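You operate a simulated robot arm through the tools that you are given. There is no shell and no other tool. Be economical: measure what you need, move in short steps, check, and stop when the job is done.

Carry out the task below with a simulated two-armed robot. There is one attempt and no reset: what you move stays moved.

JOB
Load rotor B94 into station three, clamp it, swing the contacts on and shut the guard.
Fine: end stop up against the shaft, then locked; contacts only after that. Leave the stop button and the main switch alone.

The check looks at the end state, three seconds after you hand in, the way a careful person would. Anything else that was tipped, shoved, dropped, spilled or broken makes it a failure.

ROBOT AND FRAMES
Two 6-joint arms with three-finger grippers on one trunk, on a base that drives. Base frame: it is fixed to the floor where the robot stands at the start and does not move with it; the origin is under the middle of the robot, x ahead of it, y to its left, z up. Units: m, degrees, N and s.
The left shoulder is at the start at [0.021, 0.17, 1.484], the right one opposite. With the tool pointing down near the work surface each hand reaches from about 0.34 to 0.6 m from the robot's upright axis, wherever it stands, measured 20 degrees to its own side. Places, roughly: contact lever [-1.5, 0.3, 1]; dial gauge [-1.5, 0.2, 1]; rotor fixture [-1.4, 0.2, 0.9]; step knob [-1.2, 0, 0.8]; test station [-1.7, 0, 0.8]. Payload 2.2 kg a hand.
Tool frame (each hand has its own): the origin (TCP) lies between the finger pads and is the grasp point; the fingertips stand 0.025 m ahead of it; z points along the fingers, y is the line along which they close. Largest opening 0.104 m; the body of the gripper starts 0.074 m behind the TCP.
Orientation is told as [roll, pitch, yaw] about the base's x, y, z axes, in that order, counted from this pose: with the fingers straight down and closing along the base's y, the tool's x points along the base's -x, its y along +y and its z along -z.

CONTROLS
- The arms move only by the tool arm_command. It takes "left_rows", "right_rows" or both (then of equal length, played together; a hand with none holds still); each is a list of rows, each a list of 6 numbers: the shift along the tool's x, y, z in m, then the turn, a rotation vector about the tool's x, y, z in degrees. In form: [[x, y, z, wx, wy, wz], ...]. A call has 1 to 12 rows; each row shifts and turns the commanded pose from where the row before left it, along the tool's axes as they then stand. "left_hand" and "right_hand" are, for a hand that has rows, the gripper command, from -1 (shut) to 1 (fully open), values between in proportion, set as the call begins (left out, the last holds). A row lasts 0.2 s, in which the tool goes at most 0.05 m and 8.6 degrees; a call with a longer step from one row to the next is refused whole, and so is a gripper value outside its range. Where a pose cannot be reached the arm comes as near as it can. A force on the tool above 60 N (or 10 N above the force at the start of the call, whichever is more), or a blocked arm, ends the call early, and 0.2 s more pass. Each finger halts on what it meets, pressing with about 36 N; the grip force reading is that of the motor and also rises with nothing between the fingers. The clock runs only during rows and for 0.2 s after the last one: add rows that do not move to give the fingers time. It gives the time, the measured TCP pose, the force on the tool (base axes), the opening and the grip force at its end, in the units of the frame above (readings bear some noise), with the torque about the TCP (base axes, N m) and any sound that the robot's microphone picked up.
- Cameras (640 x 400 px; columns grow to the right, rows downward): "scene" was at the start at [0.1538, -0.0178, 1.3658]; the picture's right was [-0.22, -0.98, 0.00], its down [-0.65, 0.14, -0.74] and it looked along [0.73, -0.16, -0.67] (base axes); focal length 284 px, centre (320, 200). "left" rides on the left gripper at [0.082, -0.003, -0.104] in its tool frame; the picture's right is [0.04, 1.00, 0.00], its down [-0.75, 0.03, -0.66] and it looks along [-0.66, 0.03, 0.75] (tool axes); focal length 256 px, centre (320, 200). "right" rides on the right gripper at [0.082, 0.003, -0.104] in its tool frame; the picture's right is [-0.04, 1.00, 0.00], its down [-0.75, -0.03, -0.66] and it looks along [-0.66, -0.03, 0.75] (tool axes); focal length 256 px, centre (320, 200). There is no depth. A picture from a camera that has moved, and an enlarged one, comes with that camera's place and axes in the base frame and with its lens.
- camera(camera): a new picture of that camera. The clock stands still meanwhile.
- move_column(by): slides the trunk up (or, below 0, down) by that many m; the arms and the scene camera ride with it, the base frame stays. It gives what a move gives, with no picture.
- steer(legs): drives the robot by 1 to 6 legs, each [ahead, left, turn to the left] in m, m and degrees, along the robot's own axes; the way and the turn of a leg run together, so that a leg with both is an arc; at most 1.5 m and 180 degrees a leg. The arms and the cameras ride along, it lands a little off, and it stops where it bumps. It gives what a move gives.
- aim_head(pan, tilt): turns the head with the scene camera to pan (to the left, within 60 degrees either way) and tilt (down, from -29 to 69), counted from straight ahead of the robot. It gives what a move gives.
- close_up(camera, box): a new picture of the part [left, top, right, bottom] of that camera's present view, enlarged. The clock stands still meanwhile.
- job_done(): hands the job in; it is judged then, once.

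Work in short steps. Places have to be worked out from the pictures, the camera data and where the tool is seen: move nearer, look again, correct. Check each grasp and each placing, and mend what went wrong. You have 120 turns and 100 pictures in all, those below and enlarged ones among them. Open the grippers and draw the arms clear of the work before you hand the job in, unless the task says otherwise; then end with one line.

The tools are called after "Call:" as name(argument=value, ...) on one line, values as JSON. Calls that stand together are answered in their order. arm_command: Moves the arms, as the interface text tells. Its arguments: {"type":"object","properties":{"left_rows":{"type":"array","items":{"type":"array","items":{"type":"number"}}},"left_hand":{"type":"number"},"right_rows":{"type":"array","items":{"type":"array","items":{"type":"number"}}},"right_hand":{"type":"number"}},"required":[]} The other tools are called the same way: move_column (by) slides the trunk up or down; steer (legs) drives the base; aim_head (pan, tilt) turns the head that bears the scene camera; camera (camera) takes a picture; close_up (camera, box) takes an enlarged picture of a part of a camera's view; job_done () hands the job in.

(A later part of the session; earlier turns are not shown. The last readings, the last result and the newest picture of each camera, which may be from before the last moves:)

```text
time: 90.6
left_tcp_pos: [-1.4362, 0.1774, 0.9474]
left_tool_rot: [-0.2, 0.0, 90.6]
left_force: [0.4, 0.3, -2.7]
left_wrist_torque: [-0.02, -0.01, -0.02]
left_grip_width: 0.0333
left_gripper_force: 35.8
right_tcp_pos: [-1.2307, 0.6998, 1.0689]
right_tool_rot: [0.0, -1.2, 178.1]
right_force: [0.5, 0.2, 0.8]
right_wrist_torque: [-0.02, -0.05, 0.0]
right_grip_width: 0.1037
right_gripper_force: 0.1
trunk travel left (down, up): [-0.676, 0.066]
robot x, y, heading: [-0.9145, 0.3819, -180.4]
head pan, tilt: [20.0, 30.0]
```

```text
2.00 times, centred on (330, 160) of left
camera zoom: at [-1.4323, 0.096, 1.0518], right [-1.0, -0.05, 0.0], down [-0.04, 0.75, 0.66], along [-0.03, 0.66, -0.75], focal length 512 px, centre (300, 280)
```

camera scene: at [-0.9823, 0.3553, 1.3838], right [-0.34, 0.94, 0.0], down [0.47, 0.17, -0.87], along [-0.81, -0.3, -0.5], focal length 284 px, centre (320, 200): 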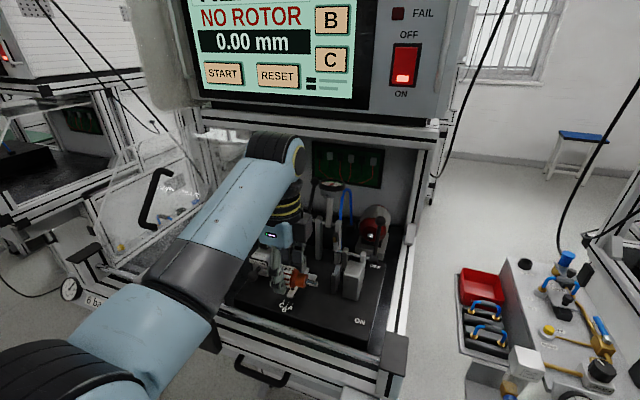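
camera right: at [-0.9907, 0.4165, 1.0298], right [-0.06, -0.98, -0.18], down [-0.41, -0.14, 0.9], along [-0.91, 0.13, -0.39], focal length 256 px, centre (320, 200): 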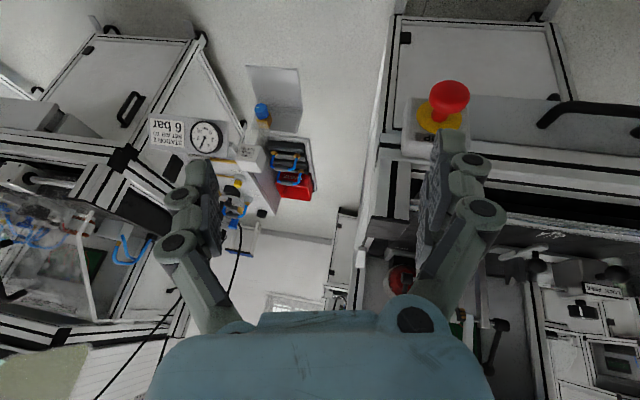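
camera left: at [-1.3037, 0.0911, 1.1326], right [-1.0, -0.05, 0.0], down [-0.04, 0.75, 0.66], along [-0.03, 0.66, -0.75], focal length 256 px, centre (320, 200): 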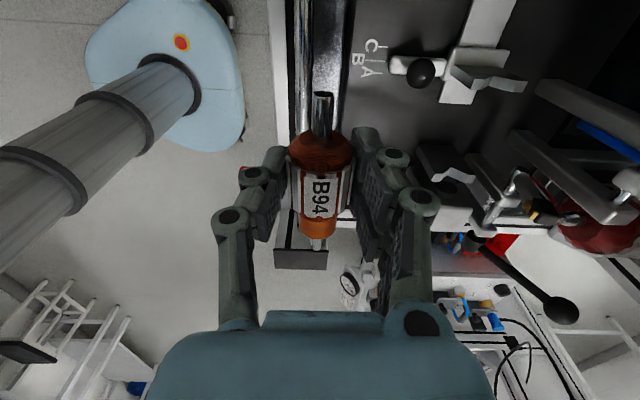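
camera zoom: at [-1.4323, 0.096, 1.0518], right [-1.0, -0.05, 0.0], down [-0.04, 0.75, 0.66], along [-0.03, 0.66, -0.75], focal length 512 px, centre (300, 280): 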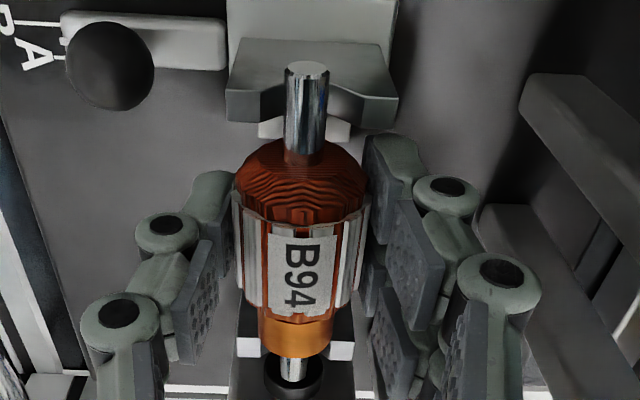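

Call:
arm_command(left_rows=[[0, 0, 0.003, 0, 0, 0], [0, 0, 0, 0, 0, 0]])

Call:
arm_command(left_rows=[[0, 0, 0.002, 0, 0, 0], [0, 0, 0, 0, 0, 0]])

Call:
arm_command(left_rows=[[0, 0, 0.002, 0, 0, 0], [0, 0, 0, 0, 0, 0]])

Call:
close_up(camera="left", box=[220, 60, 440, 260])

```text
time: 91.2
left_tcp_pos: [-1.4358, 0.1763, 0.9439]
left_tool_rot: [-0.2, 0.0, 90.6]
left_force: [-0.1, 0.4, -2.2]
left_wrist_torque: [-0.02, 0.0, 0.0]
left_grip_width: 0.0334
left_gripper_force: 35.7
right_tcp_pos: [-1.2314, 0.7005, 1.0691]
right_tool_rot: [-0.1, -1.2, 178.1]
right_force: [-0.9, 0.4, -0.2]
right_wrist_torque: [-0.01, 0.0, -0.02]
right_grip_width: 0.1041
right_gripper_force: 0.1
trunk travel left (down, up): [-0.676, 0.066]
robot x, y, heading: [-0.9209, 0.3862, -179.8]
head pan, tilt: [20.0, 30.0]
```

```text
time: 91.8
left_tcp_pos: [-1.4354, 0.1765, 0.9421]
left_tool_rot: [-0.2, 0.1, 90.6]
left_force: [-0.3, 0.1, -2.8]
left_wrist_torque: [-0.01, 0.01, 0.02]
left_grip_width: 0.0332
left_gripper_force: 36.4
right_tcp_pos: [-1.2307, 0.6993, 1.0695]
right_tool_rot: [0.0, -1.2, 178.1]
right_force: [0.1, -0.1, 0.9]
right_wrist_torque: [0.0, 0.0, 0.02]
right_grip_width: 0.1039
right_gripper_force: 0.0
trunk travel left (down, up): [-0.676, 0.066]
robot x, y, heading: [-0.9139, 0.3868, -179.9]
head pan, tilt: [20.0, 30.0]
```

```text
time: 92.4
left_tcp_pos: [-1.4371, 0.178, 0.9411]
left_tool_rot: [0.1, 0.0, 90.6]
left_force: [-5.4, -1.7, 9.0]
left_wrist_torque: [-0.43, 0.01, -0.2]
left_grip_width: 0.0332
left_gripper_force: 36.3
right_tcp_pos: [-1.2314, 0.6996, 1.0686]
right_tool_rot: [0.0, -1.2, 178.1]
right_force: [-0.5, 0.0, 1.0]
right_wrist_torque: [-0.04, 0.01, -0.02]
right_grip_width: 0.104
right_gripper_force: 0.0
trunk travel left (down, up): [-0.676, 0.066]
robot x, y, heading: [-0.914, 0.3856, -180.4]
head pan, tilt: [20.0, 30.0]
```

```text
2.00 times, centred on (330, 160) of left
camera zoom: at [-1.4323, 0.0961, 1.0455], right [-1.0, -0.05, 0.0], down [-0.04, 0.75, 0.66], along [-0.03, 0.66, -0.75], focal length 512 px, centre (300, 280)
```

zoom: 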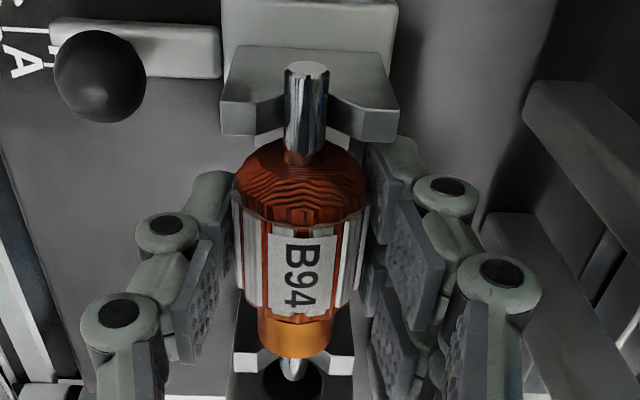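

The left V took contact (≈11 N up). I release: fingers open to 56 mm, letting the shaft settle in both V's.

Call:
arm_command(left_rows=[[0, 0.001, 0.001, 0, 0, 0], [0, 0, 0, 0, 0, 0]])

Call:
arm_command(left_rows=[[0, 0, 0, 0, 0, 0], [0, 0, 0, 0, 0, 0], [0, 0, 0, 0, 0, 0]], left_hand=0.05)

Call:
close_up(camera="left", box=[220, 60, 440, 260])

Call:
close_up(camera="scene", box=[250, 210, 370, 320])

```text
time: 93.0
left_tcp_pos: [-1.4375, 0.1773, 0.9399]
left_tool_rot: [0.0, -0.1, 90.7]
left_force: [-4.7, -3.0, 17.6]
left_wrist_torque: [-0.26, 0.04, -0.34]
left_grip_width: 0.0334
left_gripper_force: 36.1
right_tcp_pos: [-1.2316, 0.6991, 1.0698]
right_tool_rot: [0.0, -1.3, 178.2]
right_force: [-0.4, -0.4, -0.2]
right_wrist_torque: [0.03, 0.01, 0.02]
right_grip_width: 0.1041
right_gripper_force: 0.1
trunk travel left (down, up): [-0.676, 0.066]
robot x, y, heading: [-0.9146, 0.3845, -180.1]
head pan, tilt: [20.0, 30.0]
```

```text
time: 93.8
left_tcp_pos: [-1.4361, 0.1774, 0.938]
left_tool_rot: [-0.2, 0.0, 90.6]
left_force: [1.0, 0.0, 0.0]
left_wrist_torque: [-0.01, -0.02, 0.0]
left_grip_width: 0.0546
left_gripper_force: 0.0
right_tcp_pos: [-1.2315, 0.6993, 1.0697]
right_tool_rot: [-0.1, -1.4, 178.1]
right_force: [0.0, -0.5, 0.1]
right_wrist_torque: [-0.04, -0.01, -0.02]
right_grip_width: 0.1039
right_gripper_force: 0.1
trunk travel left (down, up): [-0.676, 0.066]
robot x, y, heading: [-0.9145, 0.385, -180.1]
head pan, tilt: [20.0, 30.0]
```

```text
2.00 times, centred on (330, 160) of left
camera zoom: at [-1.4325, 0.096, 1.0429], right [-1.0, -0.05, 0.0], down [-0.04, 0.75, 0.66], along [-0.03, 0.66, -0.75], focal length 512 px, centre (300, 280)
```

zoom: 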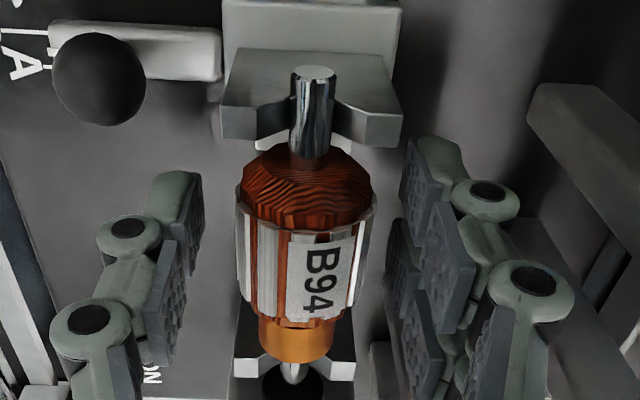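

```text
3.64 times, centred on (310, 265) of scene
camera zoom: at [-1.0687, 0.3552, 1.384], right [-0.34, 0.94, 0.0], down [0.47, 0.17, -0.87], along [-0.81, -0.3, -0.5], focal length 1031 px, centre (356, -36)
```

zoom: 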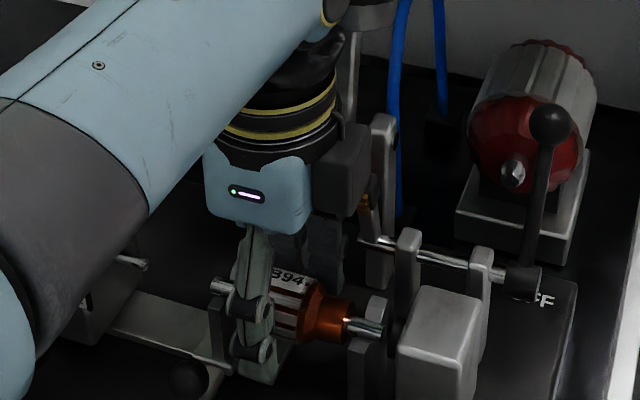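

The rotor rests in both V's. I raise the hand straight up and inspect.

Call:
arm_command(left_rows=[[0, 0, -0.01, 0, 0, 0], [0, 0, -0.02, 0, 0, 0], [0, 0, -0.03, 0, 0, 0], [0, -0.01, -0.03, 0, 0, 0], [0, -0.03, -0.02, 0, 0, 0], [0, -0.04, 0, 0, 0, 0], [0, -0.04, 0, 0, 0, 0], [0, 0, 0, 0, 0, 0]])

Call:
camera(camera="scene")

Call:
close_up(camera="left", box=[320, 20, 640, 240])

```text
time: 95.6
left_tcp_pos: [-1.3187, 0.1791, 1.0489]
left_tool_rot: [0.0, 0.1, 90.5]
left_force: [0.4, -0.5, -0.3]
left_wrist_torque: [-0.02, 0.0, 0.03]
left_grip_width: 0.0546
left_gripper_force: 0.0
left hand out of reach, approached as far as the arm can: row 7
right_tcp_pos: [-1.2306, 0.6993, 1.0696]
right_tool_rot: [0.0, -1.3, 178.1]
right_force: [-0.6, -1.0, 0.1]
right_wrist_torque: [0.01, -0.03, 0.02]
right_grip_width: 0.1041
right_gripper_force: 0.0
trunk travel left (down, up): [-0.676, 0.066]
robot x, y, heading: [-0.9146, 0.3855, -179.9]
head pan, tilt: [20.0, 30.0]
```

```text
35 pictures are left
camera scene: at [-1.0696, 0.3552, 1.3839], right [-0.34, 0.94, 0.0], down [0.47, 0.17, -0.87], along [-0.81, -0.3, -0.5], focal length 284 px, centre (320, 200)
```

scene: 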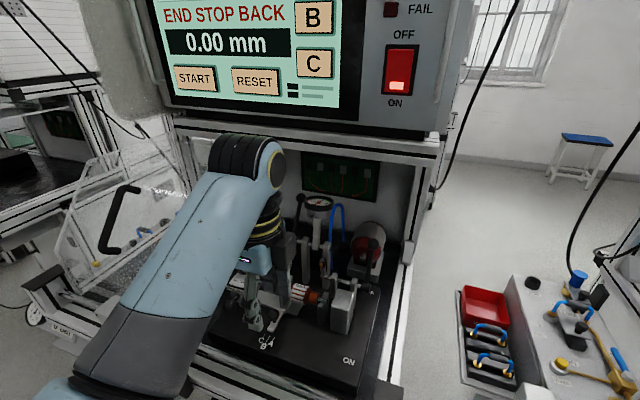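

```text
1.82 times, centred on (480, 130) of left
camera zoom: at [-1.3146, 0.0981, 1.1521], right [-1.0, -0.05, 0.0], down [-0.04, 0.75, 0.66], along [-0.03, 0.66, -0.75], focal length 465 px, centre (29, 327)
```

zoom: 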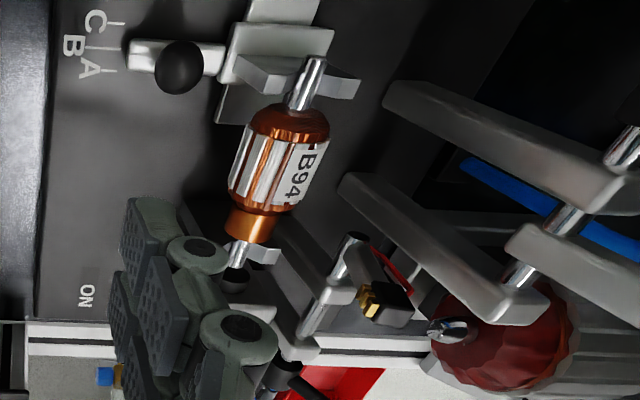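

The panel now says "END STOP BACK" – useful feedback. I turn the left hand back to closing along y, then shift the base left so the end stop (ball ≈ [-1.371, 0.052, 0.916], knob ≈ [-1.428, 0.055, 0.968]) is in reach.

Call:
arm_command(left_rows=[[0, 0, 0, 0, 0, -8.5], [0, 0, 0, 0, 0, -8.5], [0, 0, 0, 0, 0, -8.5], [0, 0, 0, 0, 0, -8.5], [0, 0, 0, 0, 0, -8.5], [0, 0, 0, 0, 0, -8.5], [0, 0, 0, 0, 0, -8.5], [0, 0, 0, 0, 0, -8.5], [0, 0, 0, 0, 0, -8.5], [0, 0, 0, 0, 0, -8.5], [0, 0, 0, 0, 0, -4.5], [0, 0, 0, 0, 0, 0]])

Call:
steer(legs=[[0, 0.14, 0]])

Call:
camera(camera="left")

```text
time: 98.2
left_tcp_pos: [-1.3175, 0.1807, 1.0474]
left_tool_rot: [0.1, 0.1, -179.9]
left_force: [-0.7, 0.1, 0.1]
left_wrist_torque: [-0.02, 0.01, -0.01]
left_grip_width: 0.0547
left_gripper_force: 0.1
right_tcp_pos: [-1.2297, 0.6994, 1.0699]
right_tool_rot: [0.0, -1.3, 178.1]
right_force: [-0.5, -0.1, -0.1]
right_wrist_torque: [0.0, -0.01, -0.01]
right_grip_width: 0.1041
right_gripper_force: 0.1
trunk travel left (down, up): [-0.676, 0.066]
robot x, y, heading: [-0.9121, 0.3889, -179.8]
head pan, tilt: [20.0, 30.0]
```

```text
time: 99.5
left_tcp_pos: [-1.3174, 0.0438, 1.0463]
left_tool_rot: [-0.1, 0.0, -179.7]
left_force: [-0.2, 0.1, -0.2]
left_wrist_torque: [0.04, -0.03, 0.0]
left_grip_width: 0.0548
left_gripper_force: 0.0
right_tcp_pos: [-1.2304, 0.5624, 1.0697]
right_tool_rot: [-0.1, -1.3, 178.3]
right_force: [-0.3, -0.4, 0.5]
right_wrist_torque: [0.02, -0.01, 0.02]
right_grip_width: 0.104
right_gripper_force: 0.1
trunk travel left (down, up): [-0.676, 0.066]
robot x, y, heading: [-0.916, 0.2506, -179.8]
head pan, tilt: [20.0, 30.0]
```

```text
33 pictures are left
camera left: at [-1.2359, 0.0474, 1.1511], right [0.05, -1.0, 0.0], down [-0.76, -0.04, 0.65], along [-0.65, -0.03, -0.76], focal length 256 px, centre (320, 200)
```

left: 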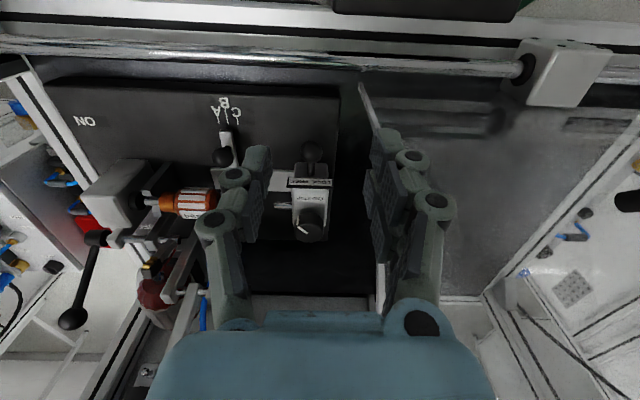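

Ball at ≈(-1.370, 0.050). I move over and down onto it, in two stages.

Call:
arm_command(left_rows=[[-0.026, -0.004, 0.01, 0, 0, 0], [-0.027, -0.004, 0.01, 0, 0, 0], [0, 0, 0.035, 0, 0, 0], [0, 0, 0.03, 0, 0, 0], [0, 0, 0.02, 0, 0, 0], [0, 0, 0, 0, 0, 0]])

Call:
camera(camera="left")

```text
time: 100.9
left_tcp_pos: [-1.3693, 0.0519, 0.9407]
left_tool_rot: [0.0, 0.1, -179.8]
left_force: [-0.5, 0.1, -0.5]
left_wrist_torque: [-0.01, -0.02, -0.02]
left_grip_width: 0.0545
left_gripper_force: 0.1
right_tcp_pos: [-1.2319, 0.5636, 1.0699]
right_tool_rot: [-0.1, -1.2, 178.3]
right_force: [0.0, 0.8, 0.8]
right_wrist_torque: [0.02, 0.01, -0.02]
right_grip_width: 0.1041
right_gripper_force: 0.0
trunk travel left (down, up): [-0.676, 0.066]
robot x, y, heading: [-0.9159, 0.2477, -179.8]
head pan, tilt: [20.0, 30.0]
```

```text
32 pictures are left
camera left: at [-1.2879, 0.0562, 1.0455], right [0.05, -1.0, 0.0], down [-0.76, -0.03, 0.65], along [-0.65, -0.03, -0.76], focal length 256 px, centre (320, 200)
```

left: 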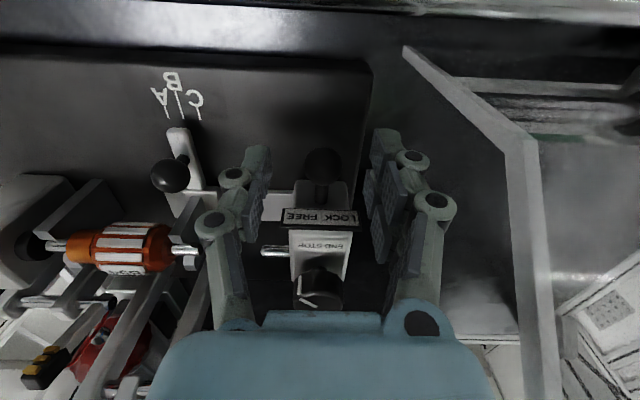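

Call:
arm_command(left_rows=[[0, 0, 0.01, 0, 0, 0], [0, 0, 0.011, 0, 0, 0], [0, 0, 0, 0, 0, 0]])

Call:
arm_command(left_rows=[[0, 0, 0, 0, 0, 0], [0, 0, 0, 0, 0, 0], [0, 0, 0, 0, 0, 0]], left_hand=-1)

Call:
close_up(camera="left", box=[140, 90, 440, 320])

```text
time: 101.7
left_tcp_pos: [-1.3688, 0.0507, 0.9204]
left_tool_rot: [0.0, 0.1, -179.7]
left_force: [0.3, 0.4, 0.3]
left_wrist_torque: [0.0, -0.01, -0.01]
left_grip_width: 0.0545
left_gripper_force: 0.0
right_tcp_pos: [-1.2314, 0.5633, 1.069]
right_tool_rot: [-0.1, -1.2, 178.3]
right_force: [-0.2, -1.2, -0.1]
right_wrist_torque: [0.0, -0.01, 0.03]
right_grip_width: 0.1039
right_gripper_force: 0.0
trunk travel left (down, up): [-0.676, 0.066]
robot x, y, heading: [-0.9149, 0.2491, -180.0]
head pan, tilt: [20.0, 30.0]
```

```text
time: 102.5
left_tcp_pos: [-1.3692, 0.0518, 0.9189]
left_tool_rot: [0.1, 0.1, -179.8]
left_force: [0.1, -1.0, -1.2]
left_wrist_torque: [-0.05, 0.05, 0.03]
left_grip_width: 0.0188
left_gripper_force: 44.0
right_tcp_pos: [-1.2324, 0.5629, 1.0706]
right_tool_rot: [-0.1, -1.2, 178.3]
right_force: [0.0, 0.8, 1.2]
right_wrist_torque: [0.01, 0.02, 0.03]
right_grip_width: 0.104
right_gripper_force: 0.0
trunk travel left (down, up): [-0.676, 0.066]
robot x, y, heading: [-0.9169, 0.2488, -180.0]
head pan, tilt: [20.0, 30.0]
```

```text
1.74 times, centred on (290, 205) of left
camera zoom: at [-1.2876, 0.0551, 1.025], right [0.05, -1.0, 0.0], down [-0.76, -0.03, 0.65], along [-0.65, -0.03, -0.76], focal length 445 px, centre (372, 191)
```

zoom: 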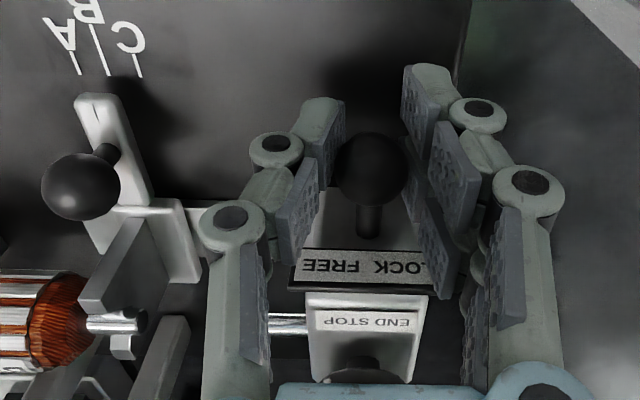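

Ball gripped; the pin is about 45 mm from the shaft end. I slide the stop 36 mm toward it.

Call:
arm_command(left_rows=[[0, -0.006, 0, 0, 0, 0], [0, -0.01, 0, 0, 0, 0], [0, -0.01, 0, 0, 0, 0], [0, -0.01, 0, 0, 0, 0], [0, 0, 0, 0, 0, 0]])

Call:
close_up(camera="left", box=[140, 90, 440, 320])

```text
time: 103.7
left_tcp_pos: [-1.3687, 0.0848, 0.9212]
left_tool_rot: [0.3, 0.1, -179.5]
left_force: [3.5, -0.2, 11.3]
left_wrist_torque: [0.03, 0.04, -0.03]
left_grip_width: 0.0191
left_gripper_force: 43.9
right_tcp_pos: [-1.2303, 0.5647, 1.0709]
right_tool_rot: [0.0, -1.3, 178.3]
right_force: [0.5, 0.5, -0.8]
right_wrist_torque: [-0.01, -0.01, 0.0]
right_grip_width: 0.104
right_gripper_force: 0.0
trunk travel left (down, up): [-0.676, 0.066]
robot x, y, heading: [-0.9132, 0.2504, -180.0]
head pan, tilt: [20.0, 30.0]
```

```text
1.74 times, centred on (290, 205) of left
camera zoom: at [-1.2875, 0.0888, 1.0247], right [0.05, -1.0, 0.0], down [-0.76, -0.03, 0.65], along [-0.65, -0.03, -0.76], focal length 445 px, centre (372, 191)
```

zoom: 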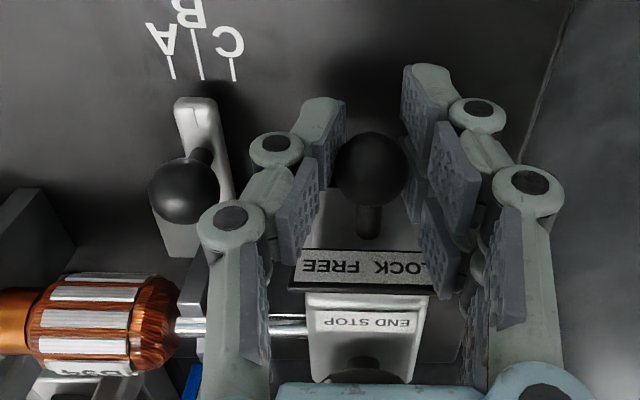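

Call:
arm_command(left_rows=[[0, -0.004, 0, 0, 0, 0], [0, 0, 0, 0, 0, 0]])

Call:
arm_command(left_rows=[[0, -0.003, 0, 0, 0, 0], [0, 0, 0, 0, 0, 0]])

Call:
arm_command(left_rows=[[0, -0.002, 0, 0, 0, 0], [0, 0, 0, 0, 0, 0]])

Call:
close_up(camera="scene", box=[170, 0, 470, 330])

```text
time: 104.3
left_tcp_pos: [-1.3686, 0.0837, 0.9194]
left_tool_rot: [0.7, 0.1, -179.5]
left_force: [4.6, 1.7, 14.2]
left_wrist_torque: [-0.01, 0.35, -0.03]
left_grip_width: 0.0187
left_gripper_force: 43.9
right_tcp_pos: [-1.2299, 0.5642, 1.0706]
right_tool_rot: [0.1, -1.3, 178.3]
right_force: [0.6, 0.2, -0.2]
right_wrist_torque: [0.02, 0.0, -0.01]
right_grip_width: 0.1041
right_gripper_force: 0.1
trunk travel left (down, up): [-0.676, 0.066]
robot x, y, heading: [-0.915, 0.2527, -179.9]
head pan, tilt: [20.0, 30.0]
```

```text
time: 104.9
left_tcp_pos: [-1.3677, 0.0826, 0.9187]
left_tool_rot: [1.1, 0.2, -179.4]
left_force: [4.5, 2.5, 7.4]
left_wrist_torque: [0.0, 0.31, -0.09]
left_grip_width: 0.0193
left_gripper_force: 43.7
right_tcp_pos: [-1.2306, 0.5626, 1.0707]
right_tool_rot: [0.0, -1.3, 178.3]
right_force: [0.0, -0.4, 0.6]
right_wrist_torque: [0.04, -0.02, -0.01]
right_grip_width: 0.104
right_gripper_force: 0.1
trunk travel left (down, up): [-0.676, 0.066]
robot x, y, heading: [-0.9139, 0.2506, -179.8]
head pan, tilt: [20.0, 30.0]
```

```text
time: 105.5
left_tcp_pos: [-1.3685, 0.0817, 0.9173]
left_tool_rot: [1.4, 0.2, -179.3]
left_force: [7.8, 1.4, 5.5]
left_wrist_torque: [-0.01, -0.21, 0.0]
left_grip_width: 0.0196
left_gripper_force: 43.4
right_tcp_pos: [-1.2292, 0.5631, 1.0697]
right_tool_rot: [0.1, -1.3, 178.3]
right_force: [0.1, -0.4, -0.9]
right_wrist_torque: [-0.03, 0.01, -0.01]
right_grip_width: 0.1038
right_gripper_force: 0.1
trunk travel left (down, up): [-0.676, 0.066]
robot x, y, heading: [-0.9134, 0.2499, -179.6]
head pan, tilt: [20.0, 30.0]
```

```text
1.21 times, centred on (320, 165) of scene
camera zoom: at [-1.067, 0.2199, 1.3841], right [-0.35, 0.94, 0.0], down [0.47, 0.17, -0.87], along [-0.81, -0.3, -0.5], focal length 344 px, centre (320, 242)
```

zoom: 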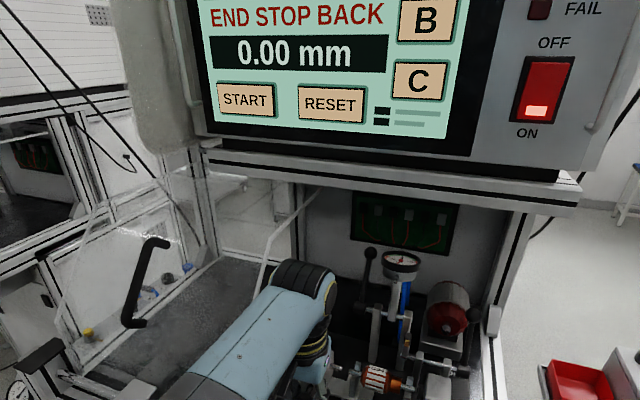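

The panel still says END STOP BACK and the arm itself has run out of sideways reach (rolling instead of moving). I release, lift, move the base right, and grip again.

Call:
arm_command(left_rows=[[0, 0, 0, 0, 0, 0], [0, 0, 0, 0, 0, 0], [0, 0, 0, 0, 0, 0], [0, 0.002, -0.02, 0, 0, 0], [0, 0.01, -0.04, 0, 0, 0], [0, 0.01, -0.04, 0, 0, 0], [0, 0, 0, 0, 0, 0]], left_hand=0.05)

Call:
steer(legs=[[0, -0.1, 0]])

Call:
camera(camera="left")

```text
time: 107.1
left_tcp_pos: [-1.3641, 0.0669, 1.0164]
left_tool_rot: [0.8, 0.6, -179.5]
left_force: [-0.7, -0.2, 0.4]
left_wrist_torque: [0.01, -0.01, -0.02]
left_grip_width: 0.0547
left_gripper_force: 0.2
right_tcp_pos: [-1.2323, 0.5635, 1.0693]
right_tool_rot: [-0.1, -1.2, 178.3]
right_force: [0.2, -0.2, 0.6]
right_wrist_torque: [-0.01, -0.03, -0.04]
right_grip_width: 0.1039
right_gripper_force: 0.1
trunk travel left (down, up): [-0.676, 0.066]
robot x, y, heading: [-0.9124, 0.2493, -179.9]
head pan, tilt: [20.0, 30.0]
```

```text
time: 108.2
left_tcp_pos: [-1.3676, 0.1675, 1.019]
left_tool_rot: [0.9, 0.4, -179.7]
left_force: [-0.2, 0.8, 1.6]
left_wrist_torque: [-0.01, -0.02, 0.03]
left_grip_width: 0.0543
left_gripper_force: 0.0
right_tcp_pos: [-1.2299, 0.6646, 1.0703]
right_tool_rot: [0.0, -1.4, 178.3]
right_force: [-0.7, 0.5, -0.4]
right_wrist_torque: [-0.06, 0.01, 0.01]
right_grip_width: 0.1041
right_gripper_force: 0.1
trunk travel left (down, up): [-0.676, 0.066]
robot x, y, heading: [-0.9144, 0.3491, -179.9]
head pan, tilt: [20.0, 30.0]
```

```text
28 pictures are left
camera left: at [-1.2874, 0.1735, 1.1235], right [0.05, -1.0, 0.02], down [-0.76, -0.03, 0.65], along [-0.65, -0.04, -0.76], focal length 256 px, centre (320, 200)
```

left: 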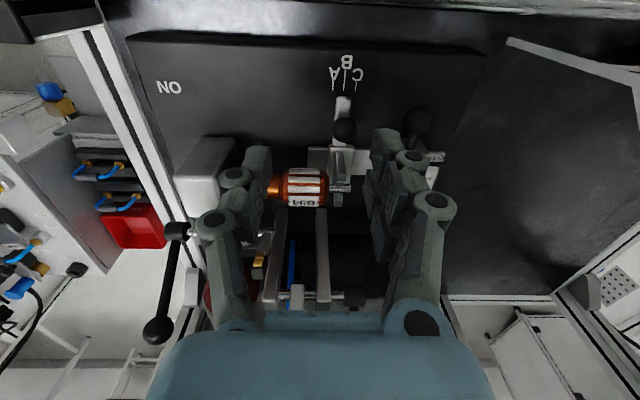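

Call:
arm_command(left_rows=[[0, 0.02, -0.01, 0.9, 0, 0], [0, 0.03, 0, 0, -0.4, 0], [0, 0.0335, 0, 0, 0, 0], [-0.002, 0, 0.03, 0, 0, 0], [0, 0, 0.04, 0, 0, 0], [0, 0, 0.02, 0, 0, 0], [0, 0, 0, 0, 0, 0]])

Call:
camera(camera="left")

```text
time: 109.8
left_tcp_pos: [-1.3679, 0.0836, 0.9406]
left_tool_rot: [-0.1, -0.1, -179.5]
left_force: [0.0, -0.1, 0.1]
left_wrist_torque: [0.0, 0.03, 0.0]
left_grip_width: 0.0547
left_gripper_force: 0.0
right_tcp_pos: [-1.2306, 0.6638, 1.0705]
right_tool_rot: [0.0, -1.3, 178.2]
right_force: [-0.3, -0.1, 0.2]
right_wrist_torque: [0.0, 0.0, -0.01]
right_grip_width: 0.1041
right_gripper_force: 0.1
trunk travel left (down, up): [-0.676, 0.066]
robot x, y, heading: [-0.9132, 0.3479, -180.1]
head pan, tilt: [20.0, 30.0]
```

```text
27 pictures are left
camera left: at [-1.287, 0.0877, 1.0458], right [0.05, -1.0, 0.0], down [-0.75, -0.04, 0.66], along [-0.66, -0.03, -0.75], focal length 256 px, centre (320, 200)
```

left: 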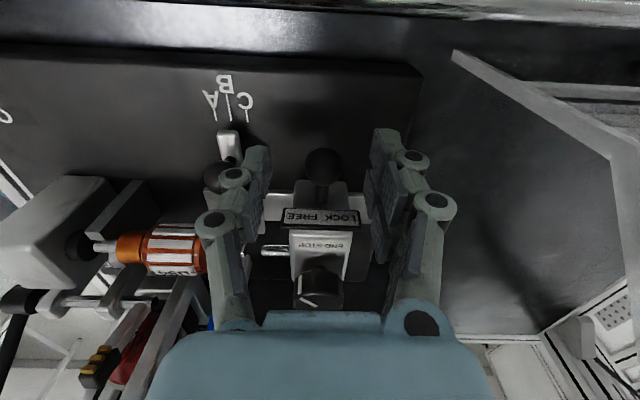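

Call:
arm_command(left_rows=[[0, 0.002, 0, 0, 0, 0], [0, 0, 0, 0, 0, 0], [0, 0, 0.01, 0, 0, 0], [0, 0, 0.011, 0, 0, 0], [0, 0, 0, 0, 0, 0]], left_hand=-0.3)

Call:
arm_command(left_rows=[[0, 0, 0, 0, 0, 0], [0, 0, 0, 0, 0, 0]], left_hand=-1)

Call:
arm_command(left_rows=[[0, -0.003, 0, 0, 0, 0], [0, -0.003, 0, 0, 0, 0], [0, 0, 0, 0, 0, 0]])

Call:
close_up(camera="left", box=[140, 90, 440, 320])

```text
time: 111.0
left_tcp_pos: [-1.3699, 0.0801, 0.9188]
left_tool_rot: [-0.1, 0.0, -179.7]
left_force: [0.3, 1.0, -0.9]
left_wrist_torque: [-0.02, 0.0, -0.02]
left_grip_width: 0.0363
left_gripper_force: 0.2
right_tcp_pos: [-1.2306, 0.6628, 1.07]
right_tool_rot: [-0.1, -1.3, 178.2]
right_force: [0.1, -0.4, 0.3]
right_wrist_torque: [-0.01, 0.02, 0.0]
right_grip_width: 0.104
right_gripper_force: 0.1
trunk travel left (down, up): [-0.676, 0.066]
robot x, y, heading: [-0.9169, 0.347, -179.9]
head pan, tilt: [20.0, 30.0]
```

```text
time: 111.6
left_tcp_pos: [-1.37, 0.0817, 0.9192]
left_tool_rot: [-0.1, -0.1, -179.6]
left_force: [-0.4, 0.5, -1.4]
left_wrist_torque: [0.01, 0.02, 0.01]
left_grip_width: 0.0182
left_gripper_force: 43.2
right_tcp_pos: [-1.2315, 0.6641, 1.0693]
right_tool_rot: [0.0, -1.2, 178.1]
right_force: [0.4, 0.2, 0.4]
right_wrist_torque: [-0.01, -0.01, -0.03]
right_grip_width: 0.1039
right_gripper_force: 0.1
trunk travel left (down, up): [-0.676, 0.066]
robot x, y, heading: [-0.9126, 0.348, -180.1]
head pan, tilt: [20.0, 30.0]
```

```text
time: 112.4
left_tcp_pos: [-1.3695, 0.0877, 0.9184]
left_tool_rot: [-0.1, -0.2, -179.6]
left_force: [-2.9, -1.8, 8.5]
left_wrist_torque: [-0.02, -0.36, 0.01]
left_grip_width: 0.0183
left_gripper_force: 43.8
right_tcp_pos: [-1.2309, 0.6644, 1.0703]
right_tool_rot: [-0.1, -1.3, 178.2]
right_force: [1.0, 0.2, 0.6]
right_wrist_torque: [0.02, 0.01, 0.02]
right_grip_width: 0.1041
right_gripper_force: 0.1
trunk travel left (down, up): [-0.676, 0.066]
robot x, y, heading: [-0.91, 0.3496, -180.0]
head pan, tilt: [20.0, 30.0]
```

```text
1.74 times, centred on (290, 205) of left
camera zoom: at [-1.2883, 0.0914, 1.0225], right [0.05, -1.0, 0.0], down [-0.75, -0.04, 0.66], along [-0.66, -0.03, -0.75], focal length 445 px, centre (372, 191)
```

zoom: 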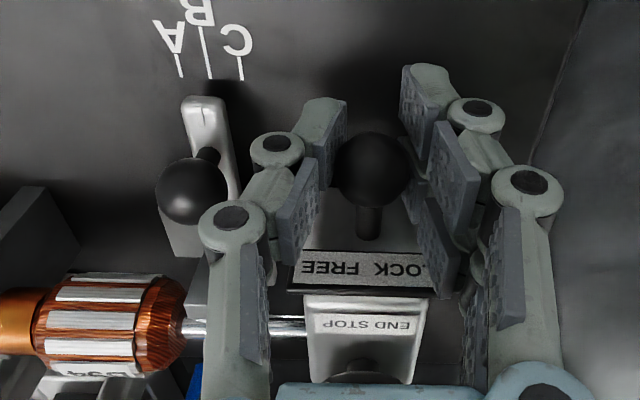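

Call:
arm_command(left_rows=[[0, -0.003, 0, 0, 0, 0], [0, -0.003, 0, 0, 0, 0], [0, 0, 0, 0, 0, 0]])

Call:
arm_command(left_rows=[[0, -0.002, 0, 0, 0, 0], [0, 0, 0, 0, 0, 0]])

Call:
camera(camera="scene")

```text
time: 113.2
left_tcp_pos: [-1.3703, 0.0939, 0.9175]
left_tool_rot: [0.0, -0.1, -179.6]
left_force: [-5.3, -3.6, 7.5]
left_wrist_torque: [-0.03, 0.73, 0.06]
left_grip_width: 0.0195
left_gripper_force: 43.4
right_tcp_pos: [-1.2311, 0.6641, 1.0702]
right_tool_rot: [-0.1, -1.4, 178.2]
right_force: [0.1, -0.3, -0.7]
right_wrist_torque: [0.0, 0.01, 0.0]
right_grip_width: 0.1042
right_gripper_force: 0.1
trunk travel left (down, up): [-0.676, 0.066]
robot x, y, heading: [-0.9176, 0.3539, -180.2]
head pan, tilt: [20.0, 30.0]
```

```text
time: 113.8
left_tcp_pos: [-1.3704, 0.0957, 0.9169]
left_tool_rot: [-0.1, 0.0, -179.4]
left_force: [-3.6, -5.0, 5.8]
left_wrist_torque: [-0.07, 0.37, 0.0]
left_grip_width: 0.0191
left_gripper_force: 43.4
right_tcp_pos: [-1.2305, 0.6629, 1.0695]
right_tool_rot: [0.1, -1.2, 178.1]
right_force: [-0.6, -0.1, -0.2]
right_wrist_torque: [-0.01, -0.01, 0.0]
right_grip_width: 0.1041
right_gripper_force: 0.1
trunk travel left (down, up): [-0.676, 0.066]
robot x, y, heading: [-0.9157, 0.3507, -179.8]
head pan, tilt: [20.0, 30.0]
```

```text
25 pictures are left
camera scene: at [-1.0686, 0.3191, 1.384], right [-0.34, 0.94, 0.0], down [0.47, 0.17, -0.87], along [-0.81, -0.3, -0.5], focal length 284 px, centre (320, 200)
```

scene: 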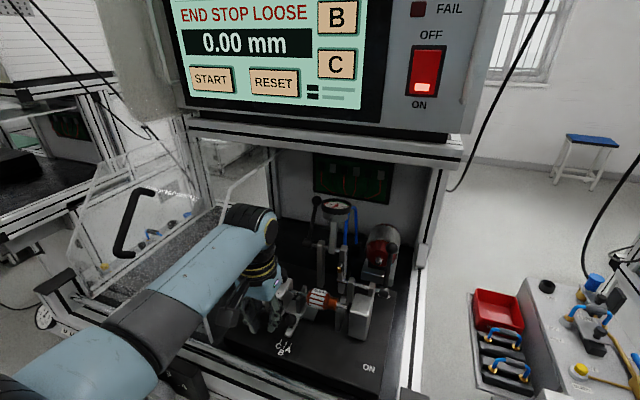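

The panel changed to "END STOP LOOSE": the stop has reached the shaft. One more millimetre to confirm firm contact.

Call:
arm_command(left_rows=[[0, -0.0015, 0, 0, 0, 0], [0, 0, 0, 0, 0, 0]])

Call:
close_up(camera="scene", box=[270, 260, 390, 360])

```text
time: 114.4
left_tcp_pos: [-1.3696, 0.0949, 0.9177]
left_tool_rot: [-0.1, 0.0, -179.5]
left_force: [-5.4, -13.4, 5.7]
left_wrist_torque: [-0.09, -0.42, 0.04]
left_grip_width: 0.0193
left_gripper_force: 43.3
right_tcp_pos: [-1.2312, 0.6614, 1.0702]
right_tool_rot: [0.0, -1.2, 178.2]
right_force: [0.1, 0.3, -0.2]
right_wrist_torque: [-0.01, 0.03, 0.0]
right_grip_width: 0.1037
right_gripper_force: 0.0
trunk travel left (down, up): [-0.676, 0.066]
robot x, y, heading: [-0.9149, 0.3504, -179.9]
head pan, tilt: [20.0, 30.0]
```

```text
4.00 times, centred on (330, 310) of scene
camera zoom: at [-1.0691, 0.3179, 1.3839], right [-0.34, 0.94, 0.0], down [0.47, 0.17, -0.87], along [-0.81, -0.3, -0.5], focal length 1134 px, centre (280, -240)
```

zoom: 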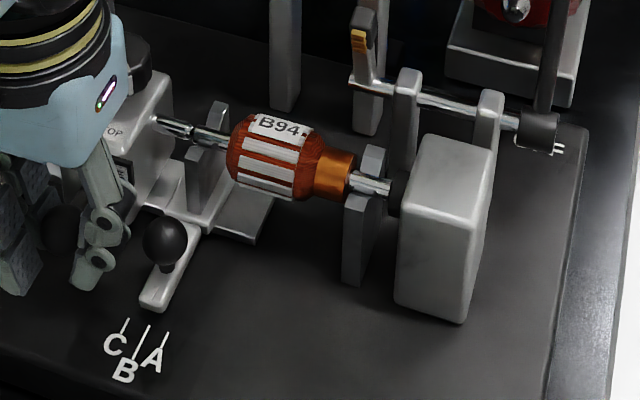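

Firm contact (13 N), shaft sits between stub and pin. I release the ball, lift, and go over the lock knob.

Call:
arm_command(left_rows=[[0, 0, 0, 0, 0, 0], [0, 0, 0, 0, 0, 0], [0, 0, -0.02, 0, 0, 0], [0, 0, -0.045, 0, 0, 0], [0, 0, -0.045, 0, 0, 0], [-0.02, 0, 0, 0, 0, 0], [-0.02, 0, 0, 0, 0, 0], [-0.02, -0.001, 0, 0, 0, 0], [0, 0, 0, 0, 0, 0]], left_hand=-0.2)

Call:
camera(camera="left")

```text
time: 116.4
left_tcp_pos: [-1.4285, 0.0972, 1.0267]
left_tool_rot: [-0.1, 0.0, -179.6]
left_force: [0.3, 0.1, 0.1]
left_wrist_torque: [-0.01, 0.02, -0.02]
left_grip_width: 0.0418
left_gripper_force: 0.1
right_tcp_pos: [-1.2294, 0.6646, 1.0691]
right_tool_rot: [-0.1, -1.3, 178.1]
right_force: [-0.3, -0.5, -0.2]
right_wrist_torque: [-0.01, 0.0, 0.0]
right_grip_width: 0.1038
right_gripper_force: 0.1
trunk travel left (down, up): [-0.676, 0.066]
robot x, y, heading: [-0.9157, 0.3498, -179.6]
head pan, tilt: [20.0, 30.0]
```

```text
23 pictures are left
camera left: at [-1.3472, 0.1009, 1.1312], right [0.05, -1.0, 0.0], down [-0.75, -0.04, 0.66], along [-0.66, -0.03, -0.75], focal length 256 px, centre (320, 200)
```

left: 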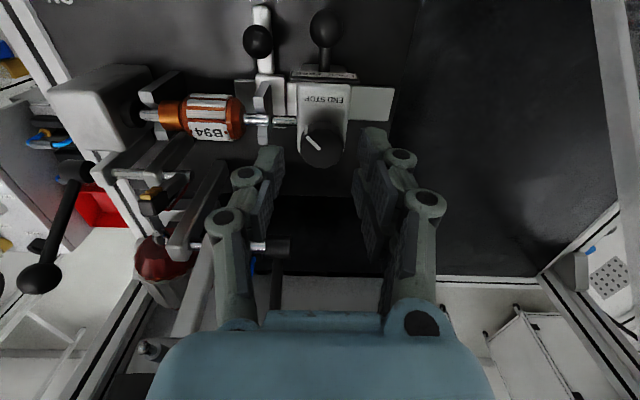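

Call:
arm_command(left_rows=[[-0.0055, 0.002, 0.01, 0, 0, 0], [0, 0, 0.015, 0, 0, 0], [0, 0, 0.014, 0, 0, 0], [0, 0, 0, 0, 0, 0]])

Call:
close_up(camera="left", box=[200, 60, 440, 260])

```text
time: 117.4
left_tcp_pos: [-1.435, 0.0956, 0.9887]
left_tool_rot: [-0.1, 0.0, -179.6]
left_force: [-0.5, 0.0, -0.7]
left_wrist_torque: [-0.01, 0.01, -0.03]
left_grip_width: 0.0417
left_gripper_force: 0.0
right_tcp_pos: [-1.2308, 0.6639, 1.0693]
right_tool_rot: [0.0, -1.3, 178.3]
right_force: [-0.4, 0.7, 0.4]
right_wrist_torque: [0.0, -0.02, 0.03]
right_grip_width: 0.104
right_gripper_force: 0.0
trunk travel left (down, up): [-0.676, 0.066]
robot x, y, heading: [-0.9159, 0.3494, -179.9]
head pan, tilt: [20.0, 30.0]
```

```text
2.00 times, centred on (320, 160) of left
camera zoom: at [-1.3539, 0.0992, 1.0927], right [0.05, -1.0, 0.0], down [-0.75, -0.04, 0.66], along [-0.66, -0.03, -0.75], focal length 512 px, centre (320, 280)
```

zoom: 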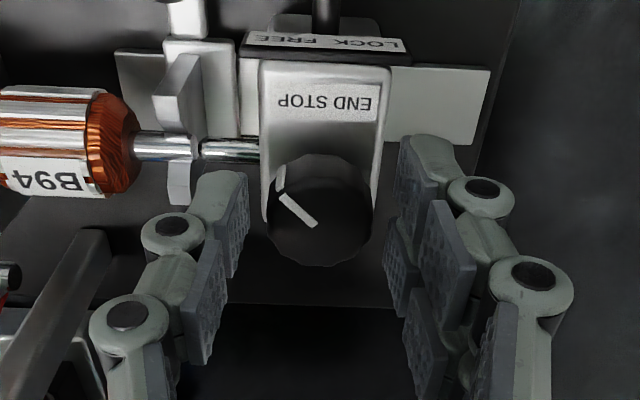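

Very clear: pin touches shaft; knob pointer at FREE. I lower 7 mm, close on the knob and turn it 45° toward LOCK, checking.

Call:
arm_command(left_rows=[[0, 0, 0.007, 0, 0, 0], [0, 0, 0, 0, 0, 0]])

Call:
arm_command(left_rows=[[0, 0, 0, 0, 0, 0], [0, 0, 0, 0, 0, 0], [0, 0, 0, 0, 0, 0]], left_hand=-1)

Call:
arm_command(left_rows=[[0, 0, 0, 0, 0, 8], [0, 0, 0, 0, 0, 8], [0, 0, 0, 0, 0, 8], [0, 0, 0, 0, 0, 8], [0, 0, 0, 0, 0, 8], [0, 0, 0, 0, 0, 8], [0, 0, 0, 0, 0, 0]])

Call:
close_up(camera="left", box=[200, 60, 440, 260])

```text
time: 118.0
left_tcp_pos: [-1.4347, 0.0957, 0.9811]
left_tool_rot: [-0.2, 0.0, -179.5]
left_force: [-0.4, 0.0, 0.6]
left_wrist_torque: [0.02, 0.01, 0.01]
left_grip_width: 0.0415
left_gripper_force: 0.1
right_tcp_pos: [-1.2307, 0.6635, 1.0703]
right_tool_rot: [0.0, -1.3, 178.2]
right_force: [0.5, 0.3, 0.5]
right_wrist_torque: [-0.02, 0.0, -0.02]
right_grip_width: 0.1041
right_gripper_force: 0.1
trunk travel left (down, up): [-0.676, 0.066]
robot x, y, heading: [-0.9165, 0.35, -179.9]
head pan, tilt: [20.0, 30.0]
```

```text
time: 118.8
left_tcp_pos: [-1.4354, 0.0958, 0.9814]
left_tool_rot: [0.0, 0.0, -179.6]
left_force: [0.4, -0.3, -0.8]
left_wrist_torque: [-0.03, -0.04, -0.04]
left_grip_width: 0.0331
left_gripper_force: 44.9
right_tcp_pos: [-1.2316, 0.6635, 1.0703]
right_tool_rot: [-0.1, -1.2, 178.3]
right_force: [0.2, 0.2, -1.1]
right_wrist_torque: [0.01, -0.02, 0.0]
right_grip_width: 0.1041
right_gripper_force: 0.0
trunk travel left (down, up): [-0.676, 0.066]
robot x, y, heading: [-0.9128, 0.3514, -179.9]
head pan, tilt: [20.0, 30.0]
```

```text
time: 120.4
left_tcp_pos: [-1.4375, 0.0913, 0.9817]
left_tool_rot: [0.1, -0.1, 132.5]
left_force: [-10.5, -24.3, 2.5]
left_wrist_torque: [-0.9, 0.0, 0.14]
left_grip_width: 0.0327
left_gripper_force: 44.7
right_tcp_pos: [-1.2317, 0.6607, 1.0712]
right_tool_rot: [-0.1, -1.2, 178.2]
right_force: [2.3, 0.0, -0.6]
right_wrist_torque: [0.0, -0.02, 0.04]
right_grip_width: 0.1039
right_gripper_force: 0.1
trunk travel left (down, up): [-0.676, 0.066]
robot x, y, heading: [-0.9149, 0.3506, -179.9]
head pan, tilt: [20.0, 30.0]
```

```text
2.00 times, centred on (320, 160) of left
camera zoom: at [-1.3795, 0.0335, 1.0856], right [-0.71, -0.7, 0.0], down [-0.53, 0.54, 0.66], along [-0.46, 0.47, -0.75], focal length 512 px, centre (320, 280)
```

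zoom: 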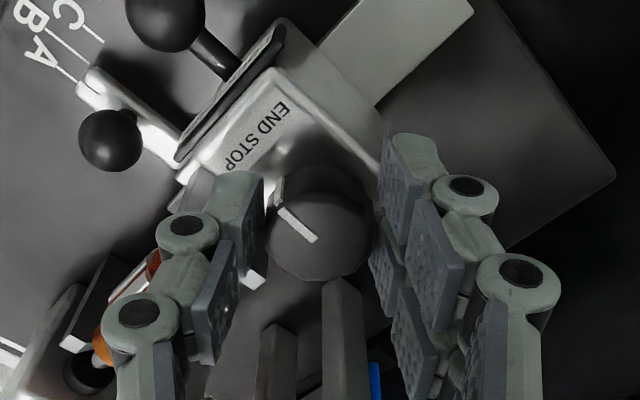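

Half way, the knob turns with the hand. Continuing about 44° more, relieving a bit of the side force.

Call:
arm_command(left_rows=[[0.0015, 0.0013, 0, 0, 0, 8], [0, 0, 0, 0, 0, 8], [0, 0, 0, 0, 0, 8], [0, 0, 0, 0, 0, 8], [0, 0, 0, 0, 0, 8], [0, 0, 0, 0, 0, 3], [0, 0, 0, 0, 0, 0]])

Call:
close_up(camera="left", box=[200, 60, 440, 260])

Call:
close_up(camera="scene", box=[170, 0, 390, 330])

```text
time: 121.5
left_tcp_pos: [-1.4252, 0.1004, 0.9838]
left_tool_rot: [0.4, 0.2, 104.5]
left_force: [25.8, 24.0, 10.4]
left_wrist_torque: [-7.59, 11.91, 11.66]
left_grip_width: 0.0603
left_gripper_force: 44.7
right_tcp_pos: [-1.2243, 0.6692, 1.0701]
right_tool_rot: [0.2, -1.6, 178.3]
right_force: [1.4, 1.2, -0.7]
right_wrist_torque: [-0.07, -0.02, -0.04]
right_grip_width: 0.1036
right_gripper_force: 0.0
trunk travel left (down, up): [-0.676, 0.066]
robot x, y, heading: [-0.9112, 0.3523, -179.8]
head pan, tilt: [20.0, 30.0]
stopped in row 5 (left hand): the force on the tool passed its limit at 69 N (the readings are from after the stop); the commanded pose is now the measured one
```

```text
2.00 times, centred on (320, 160) of left
camera zoom: at [-1.4016, 0.023, 1.0889], right [-0.96, -0.29, 0.01], down [-0.22, 0.73, 0.65], along [-0.2, 0.62, -0.76], focal length 512 px, centre (320, 280)
```

zoom: 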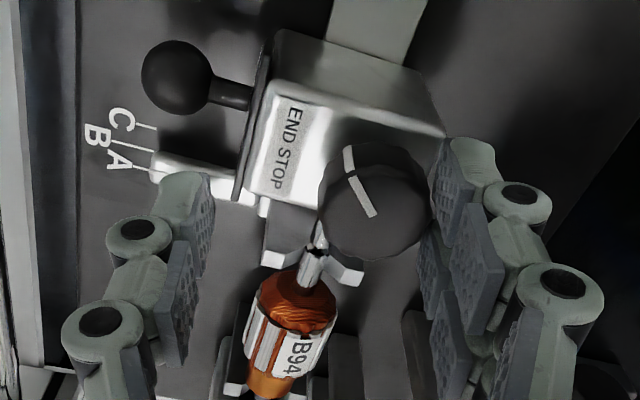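

```text
1.21 times, centred on (280, 165) of scene
camera zoom: at [-1.0588, 0.327, 1.3854], right [-0.35, 0.94, 0.0], down [0.46, 0.17, -0.87], along [-0.82, -0.3, -0.49], focal length 344 px, centre (368, 242)
```

zoom: 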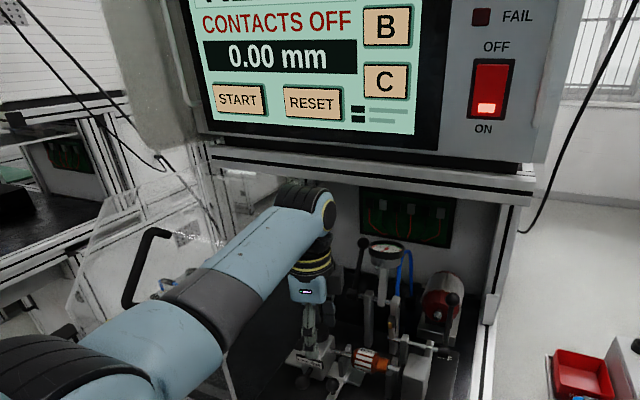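

"CONTACTS OFF" is now shown and the pointer is at LOCK: the knob reached its stop. I open the fingers and lift straight up.

Call:
arm_command(left_rows=[[0, 0, 0, 0, 0, 0], [0, 0, 0, 0, 0, 0], [0, 0, 0, 0, 0, 0], [0, 0, -0.02, 0, 0, 0], [0, 0, -0.03, 0, 0, 0], [0, 0, -0.03, 0, 0, 0], [0, 0, 0, 0, 0, 0]], left_hand=0.6)

Call:
close_up(camera="left", box=[160, 20, 480, 260])

```text
time: 121.9
left_tcp_pos: [-1.4231, 0.1019, 0.9852]
left_tool_rot: [-0.4, 0.3, 103.6]
left_force: [26.3, 13.8, 28.7]
left_wrist_torque: [-4.38, 2.36, 2.8]
left_grip_width: 0.0831
left_gripper_force: 0.1
right_tcp_pos: [-1.2225, 0.6687, 1.0703]
right_tool_rot: [0.2, -1.5, 178.2]
right_force: [0.5, -0.4, 0.2]
right_wrist_torque: [-0.03, 0.03, -0.04]
right_grip_width: 0.104
right_gripper_force: 0.1
trunk travel left (down, up): [-0.676, 0.066]
robot x, y, heading: [-0.9083, 0.3542, -180.0]
head pan, tilt: [20.0, 30.0]
stopped in row 1 (left hand): the force on the tool passed its limit at 61 N (the readings are from after the stop); the commanded pose is now the measured one
```

```text
1.67 times, centred on (320, 140) of left
camera zoom: at [-1.4013, 0.0234, 1.089], right [-0.96, -0.27, -0.01], down [-0.21, 0.73, 0.65], along [-0.17, 0.63, -0.76], focal length 427 px, centre (320, 300)
```

zoom: 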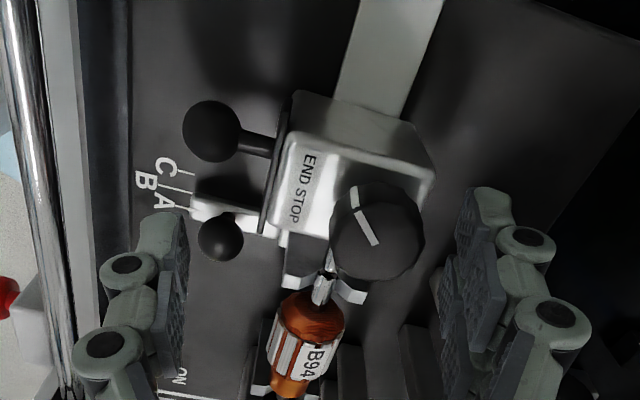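

The reading shows the wrist camera housing pressing on the edge of the open guard (line of action passes there). I back off gently away from it and up.

Call:
arm_command(left_rows=[[-0.0037, -0.006, -0.008, 0, 0, 0], [-0.0037, -0.002, -0.012, 0, 0, 0], [0, 0, -0.02, 0, 0, 0], [0, 0, 0, 0, 0, 0]])

Call:
arm_command(left_rows=[[0, 0, -0.02, 0, 0, 0], [-0.01, -0.02, -0.02, 0, 0, 0], [-0.01, -0.03, 0, 0, 0, 0], [-0.01, -0.03, 0, 0, 0, 0], [0, 0, 0, 0, 0, 0]])

Call:
camera(camera="scene")

```text
time: 122.9
left_tcp_pos: [-1.4243, 0.1066, 1.0182]
left_tool_rot: [-0.7, 0.0, 103.4]
left_force: [-0.5, -0.1, 0.8]
left_wrist_torque: [0.03, 0.0, 0.02]
left_grip_width: 0.0834
left_gripper_force: 0.0
right_tcp_pos: [-1.2292, 0.6646, 1.0692]
right_tool_rot: [0.0, -1.2, 178.2]
right_force: [-0.5, 0.2, 0.1]
right_wrist_torque: [0.0, -0.02, -0.04]
right_grip_width: 0.1038
right_gripper_force: 0.1
trunk travel left (down, up): [-0.676, 0.066]
robot x, y, heading: [-0.9129, 0.352, -179.8]
head pan, tilt: [20.0, 30.0]
```

```text
time: 124.1
left_tcp_pos: [-1.356, 0.1564, 1.0573]
left_tool_rot: [-0.9, 0.1, 103.4]
left_force: [0.6, -1.3, -0.1]
left_wrist_torque: [0.0, 0.01, 0.0]
left_grip_width: 0.083
left_gripper_force: 0.1
left hand out of reach, approached as far as the arm can: row 4
right_tcp_pos: [-1.2303, 0.6652, 1.0701]
right_tool_rot: [-0.1, -1.2, 178.1]
right_force: [-0.6, 0.4, -0.3]
right_wrist_torque: [0.0, -0.01, -0.01]
right_grip_width: 0.104
right_gripper_force: 0.1
trunk travel left (down, up): [-0.676, 0.066]
robot x, y, heading: [-0.9146, 0.353, -180.1]
head pan, tilt: [20.0, 30.0]
```

```text
17 pictures are left
camera scene: at [-1.0672, 0.3204, 1.3839], right [-0.34, 0.94, 0.0], down [0.47, 0.17, -0.87], along [-0.81, -0.3, -0.5], focal length 284 px, centre (320, 200)
```

scene: 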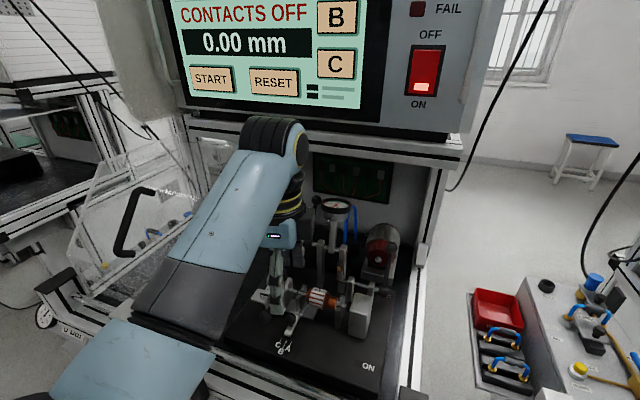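

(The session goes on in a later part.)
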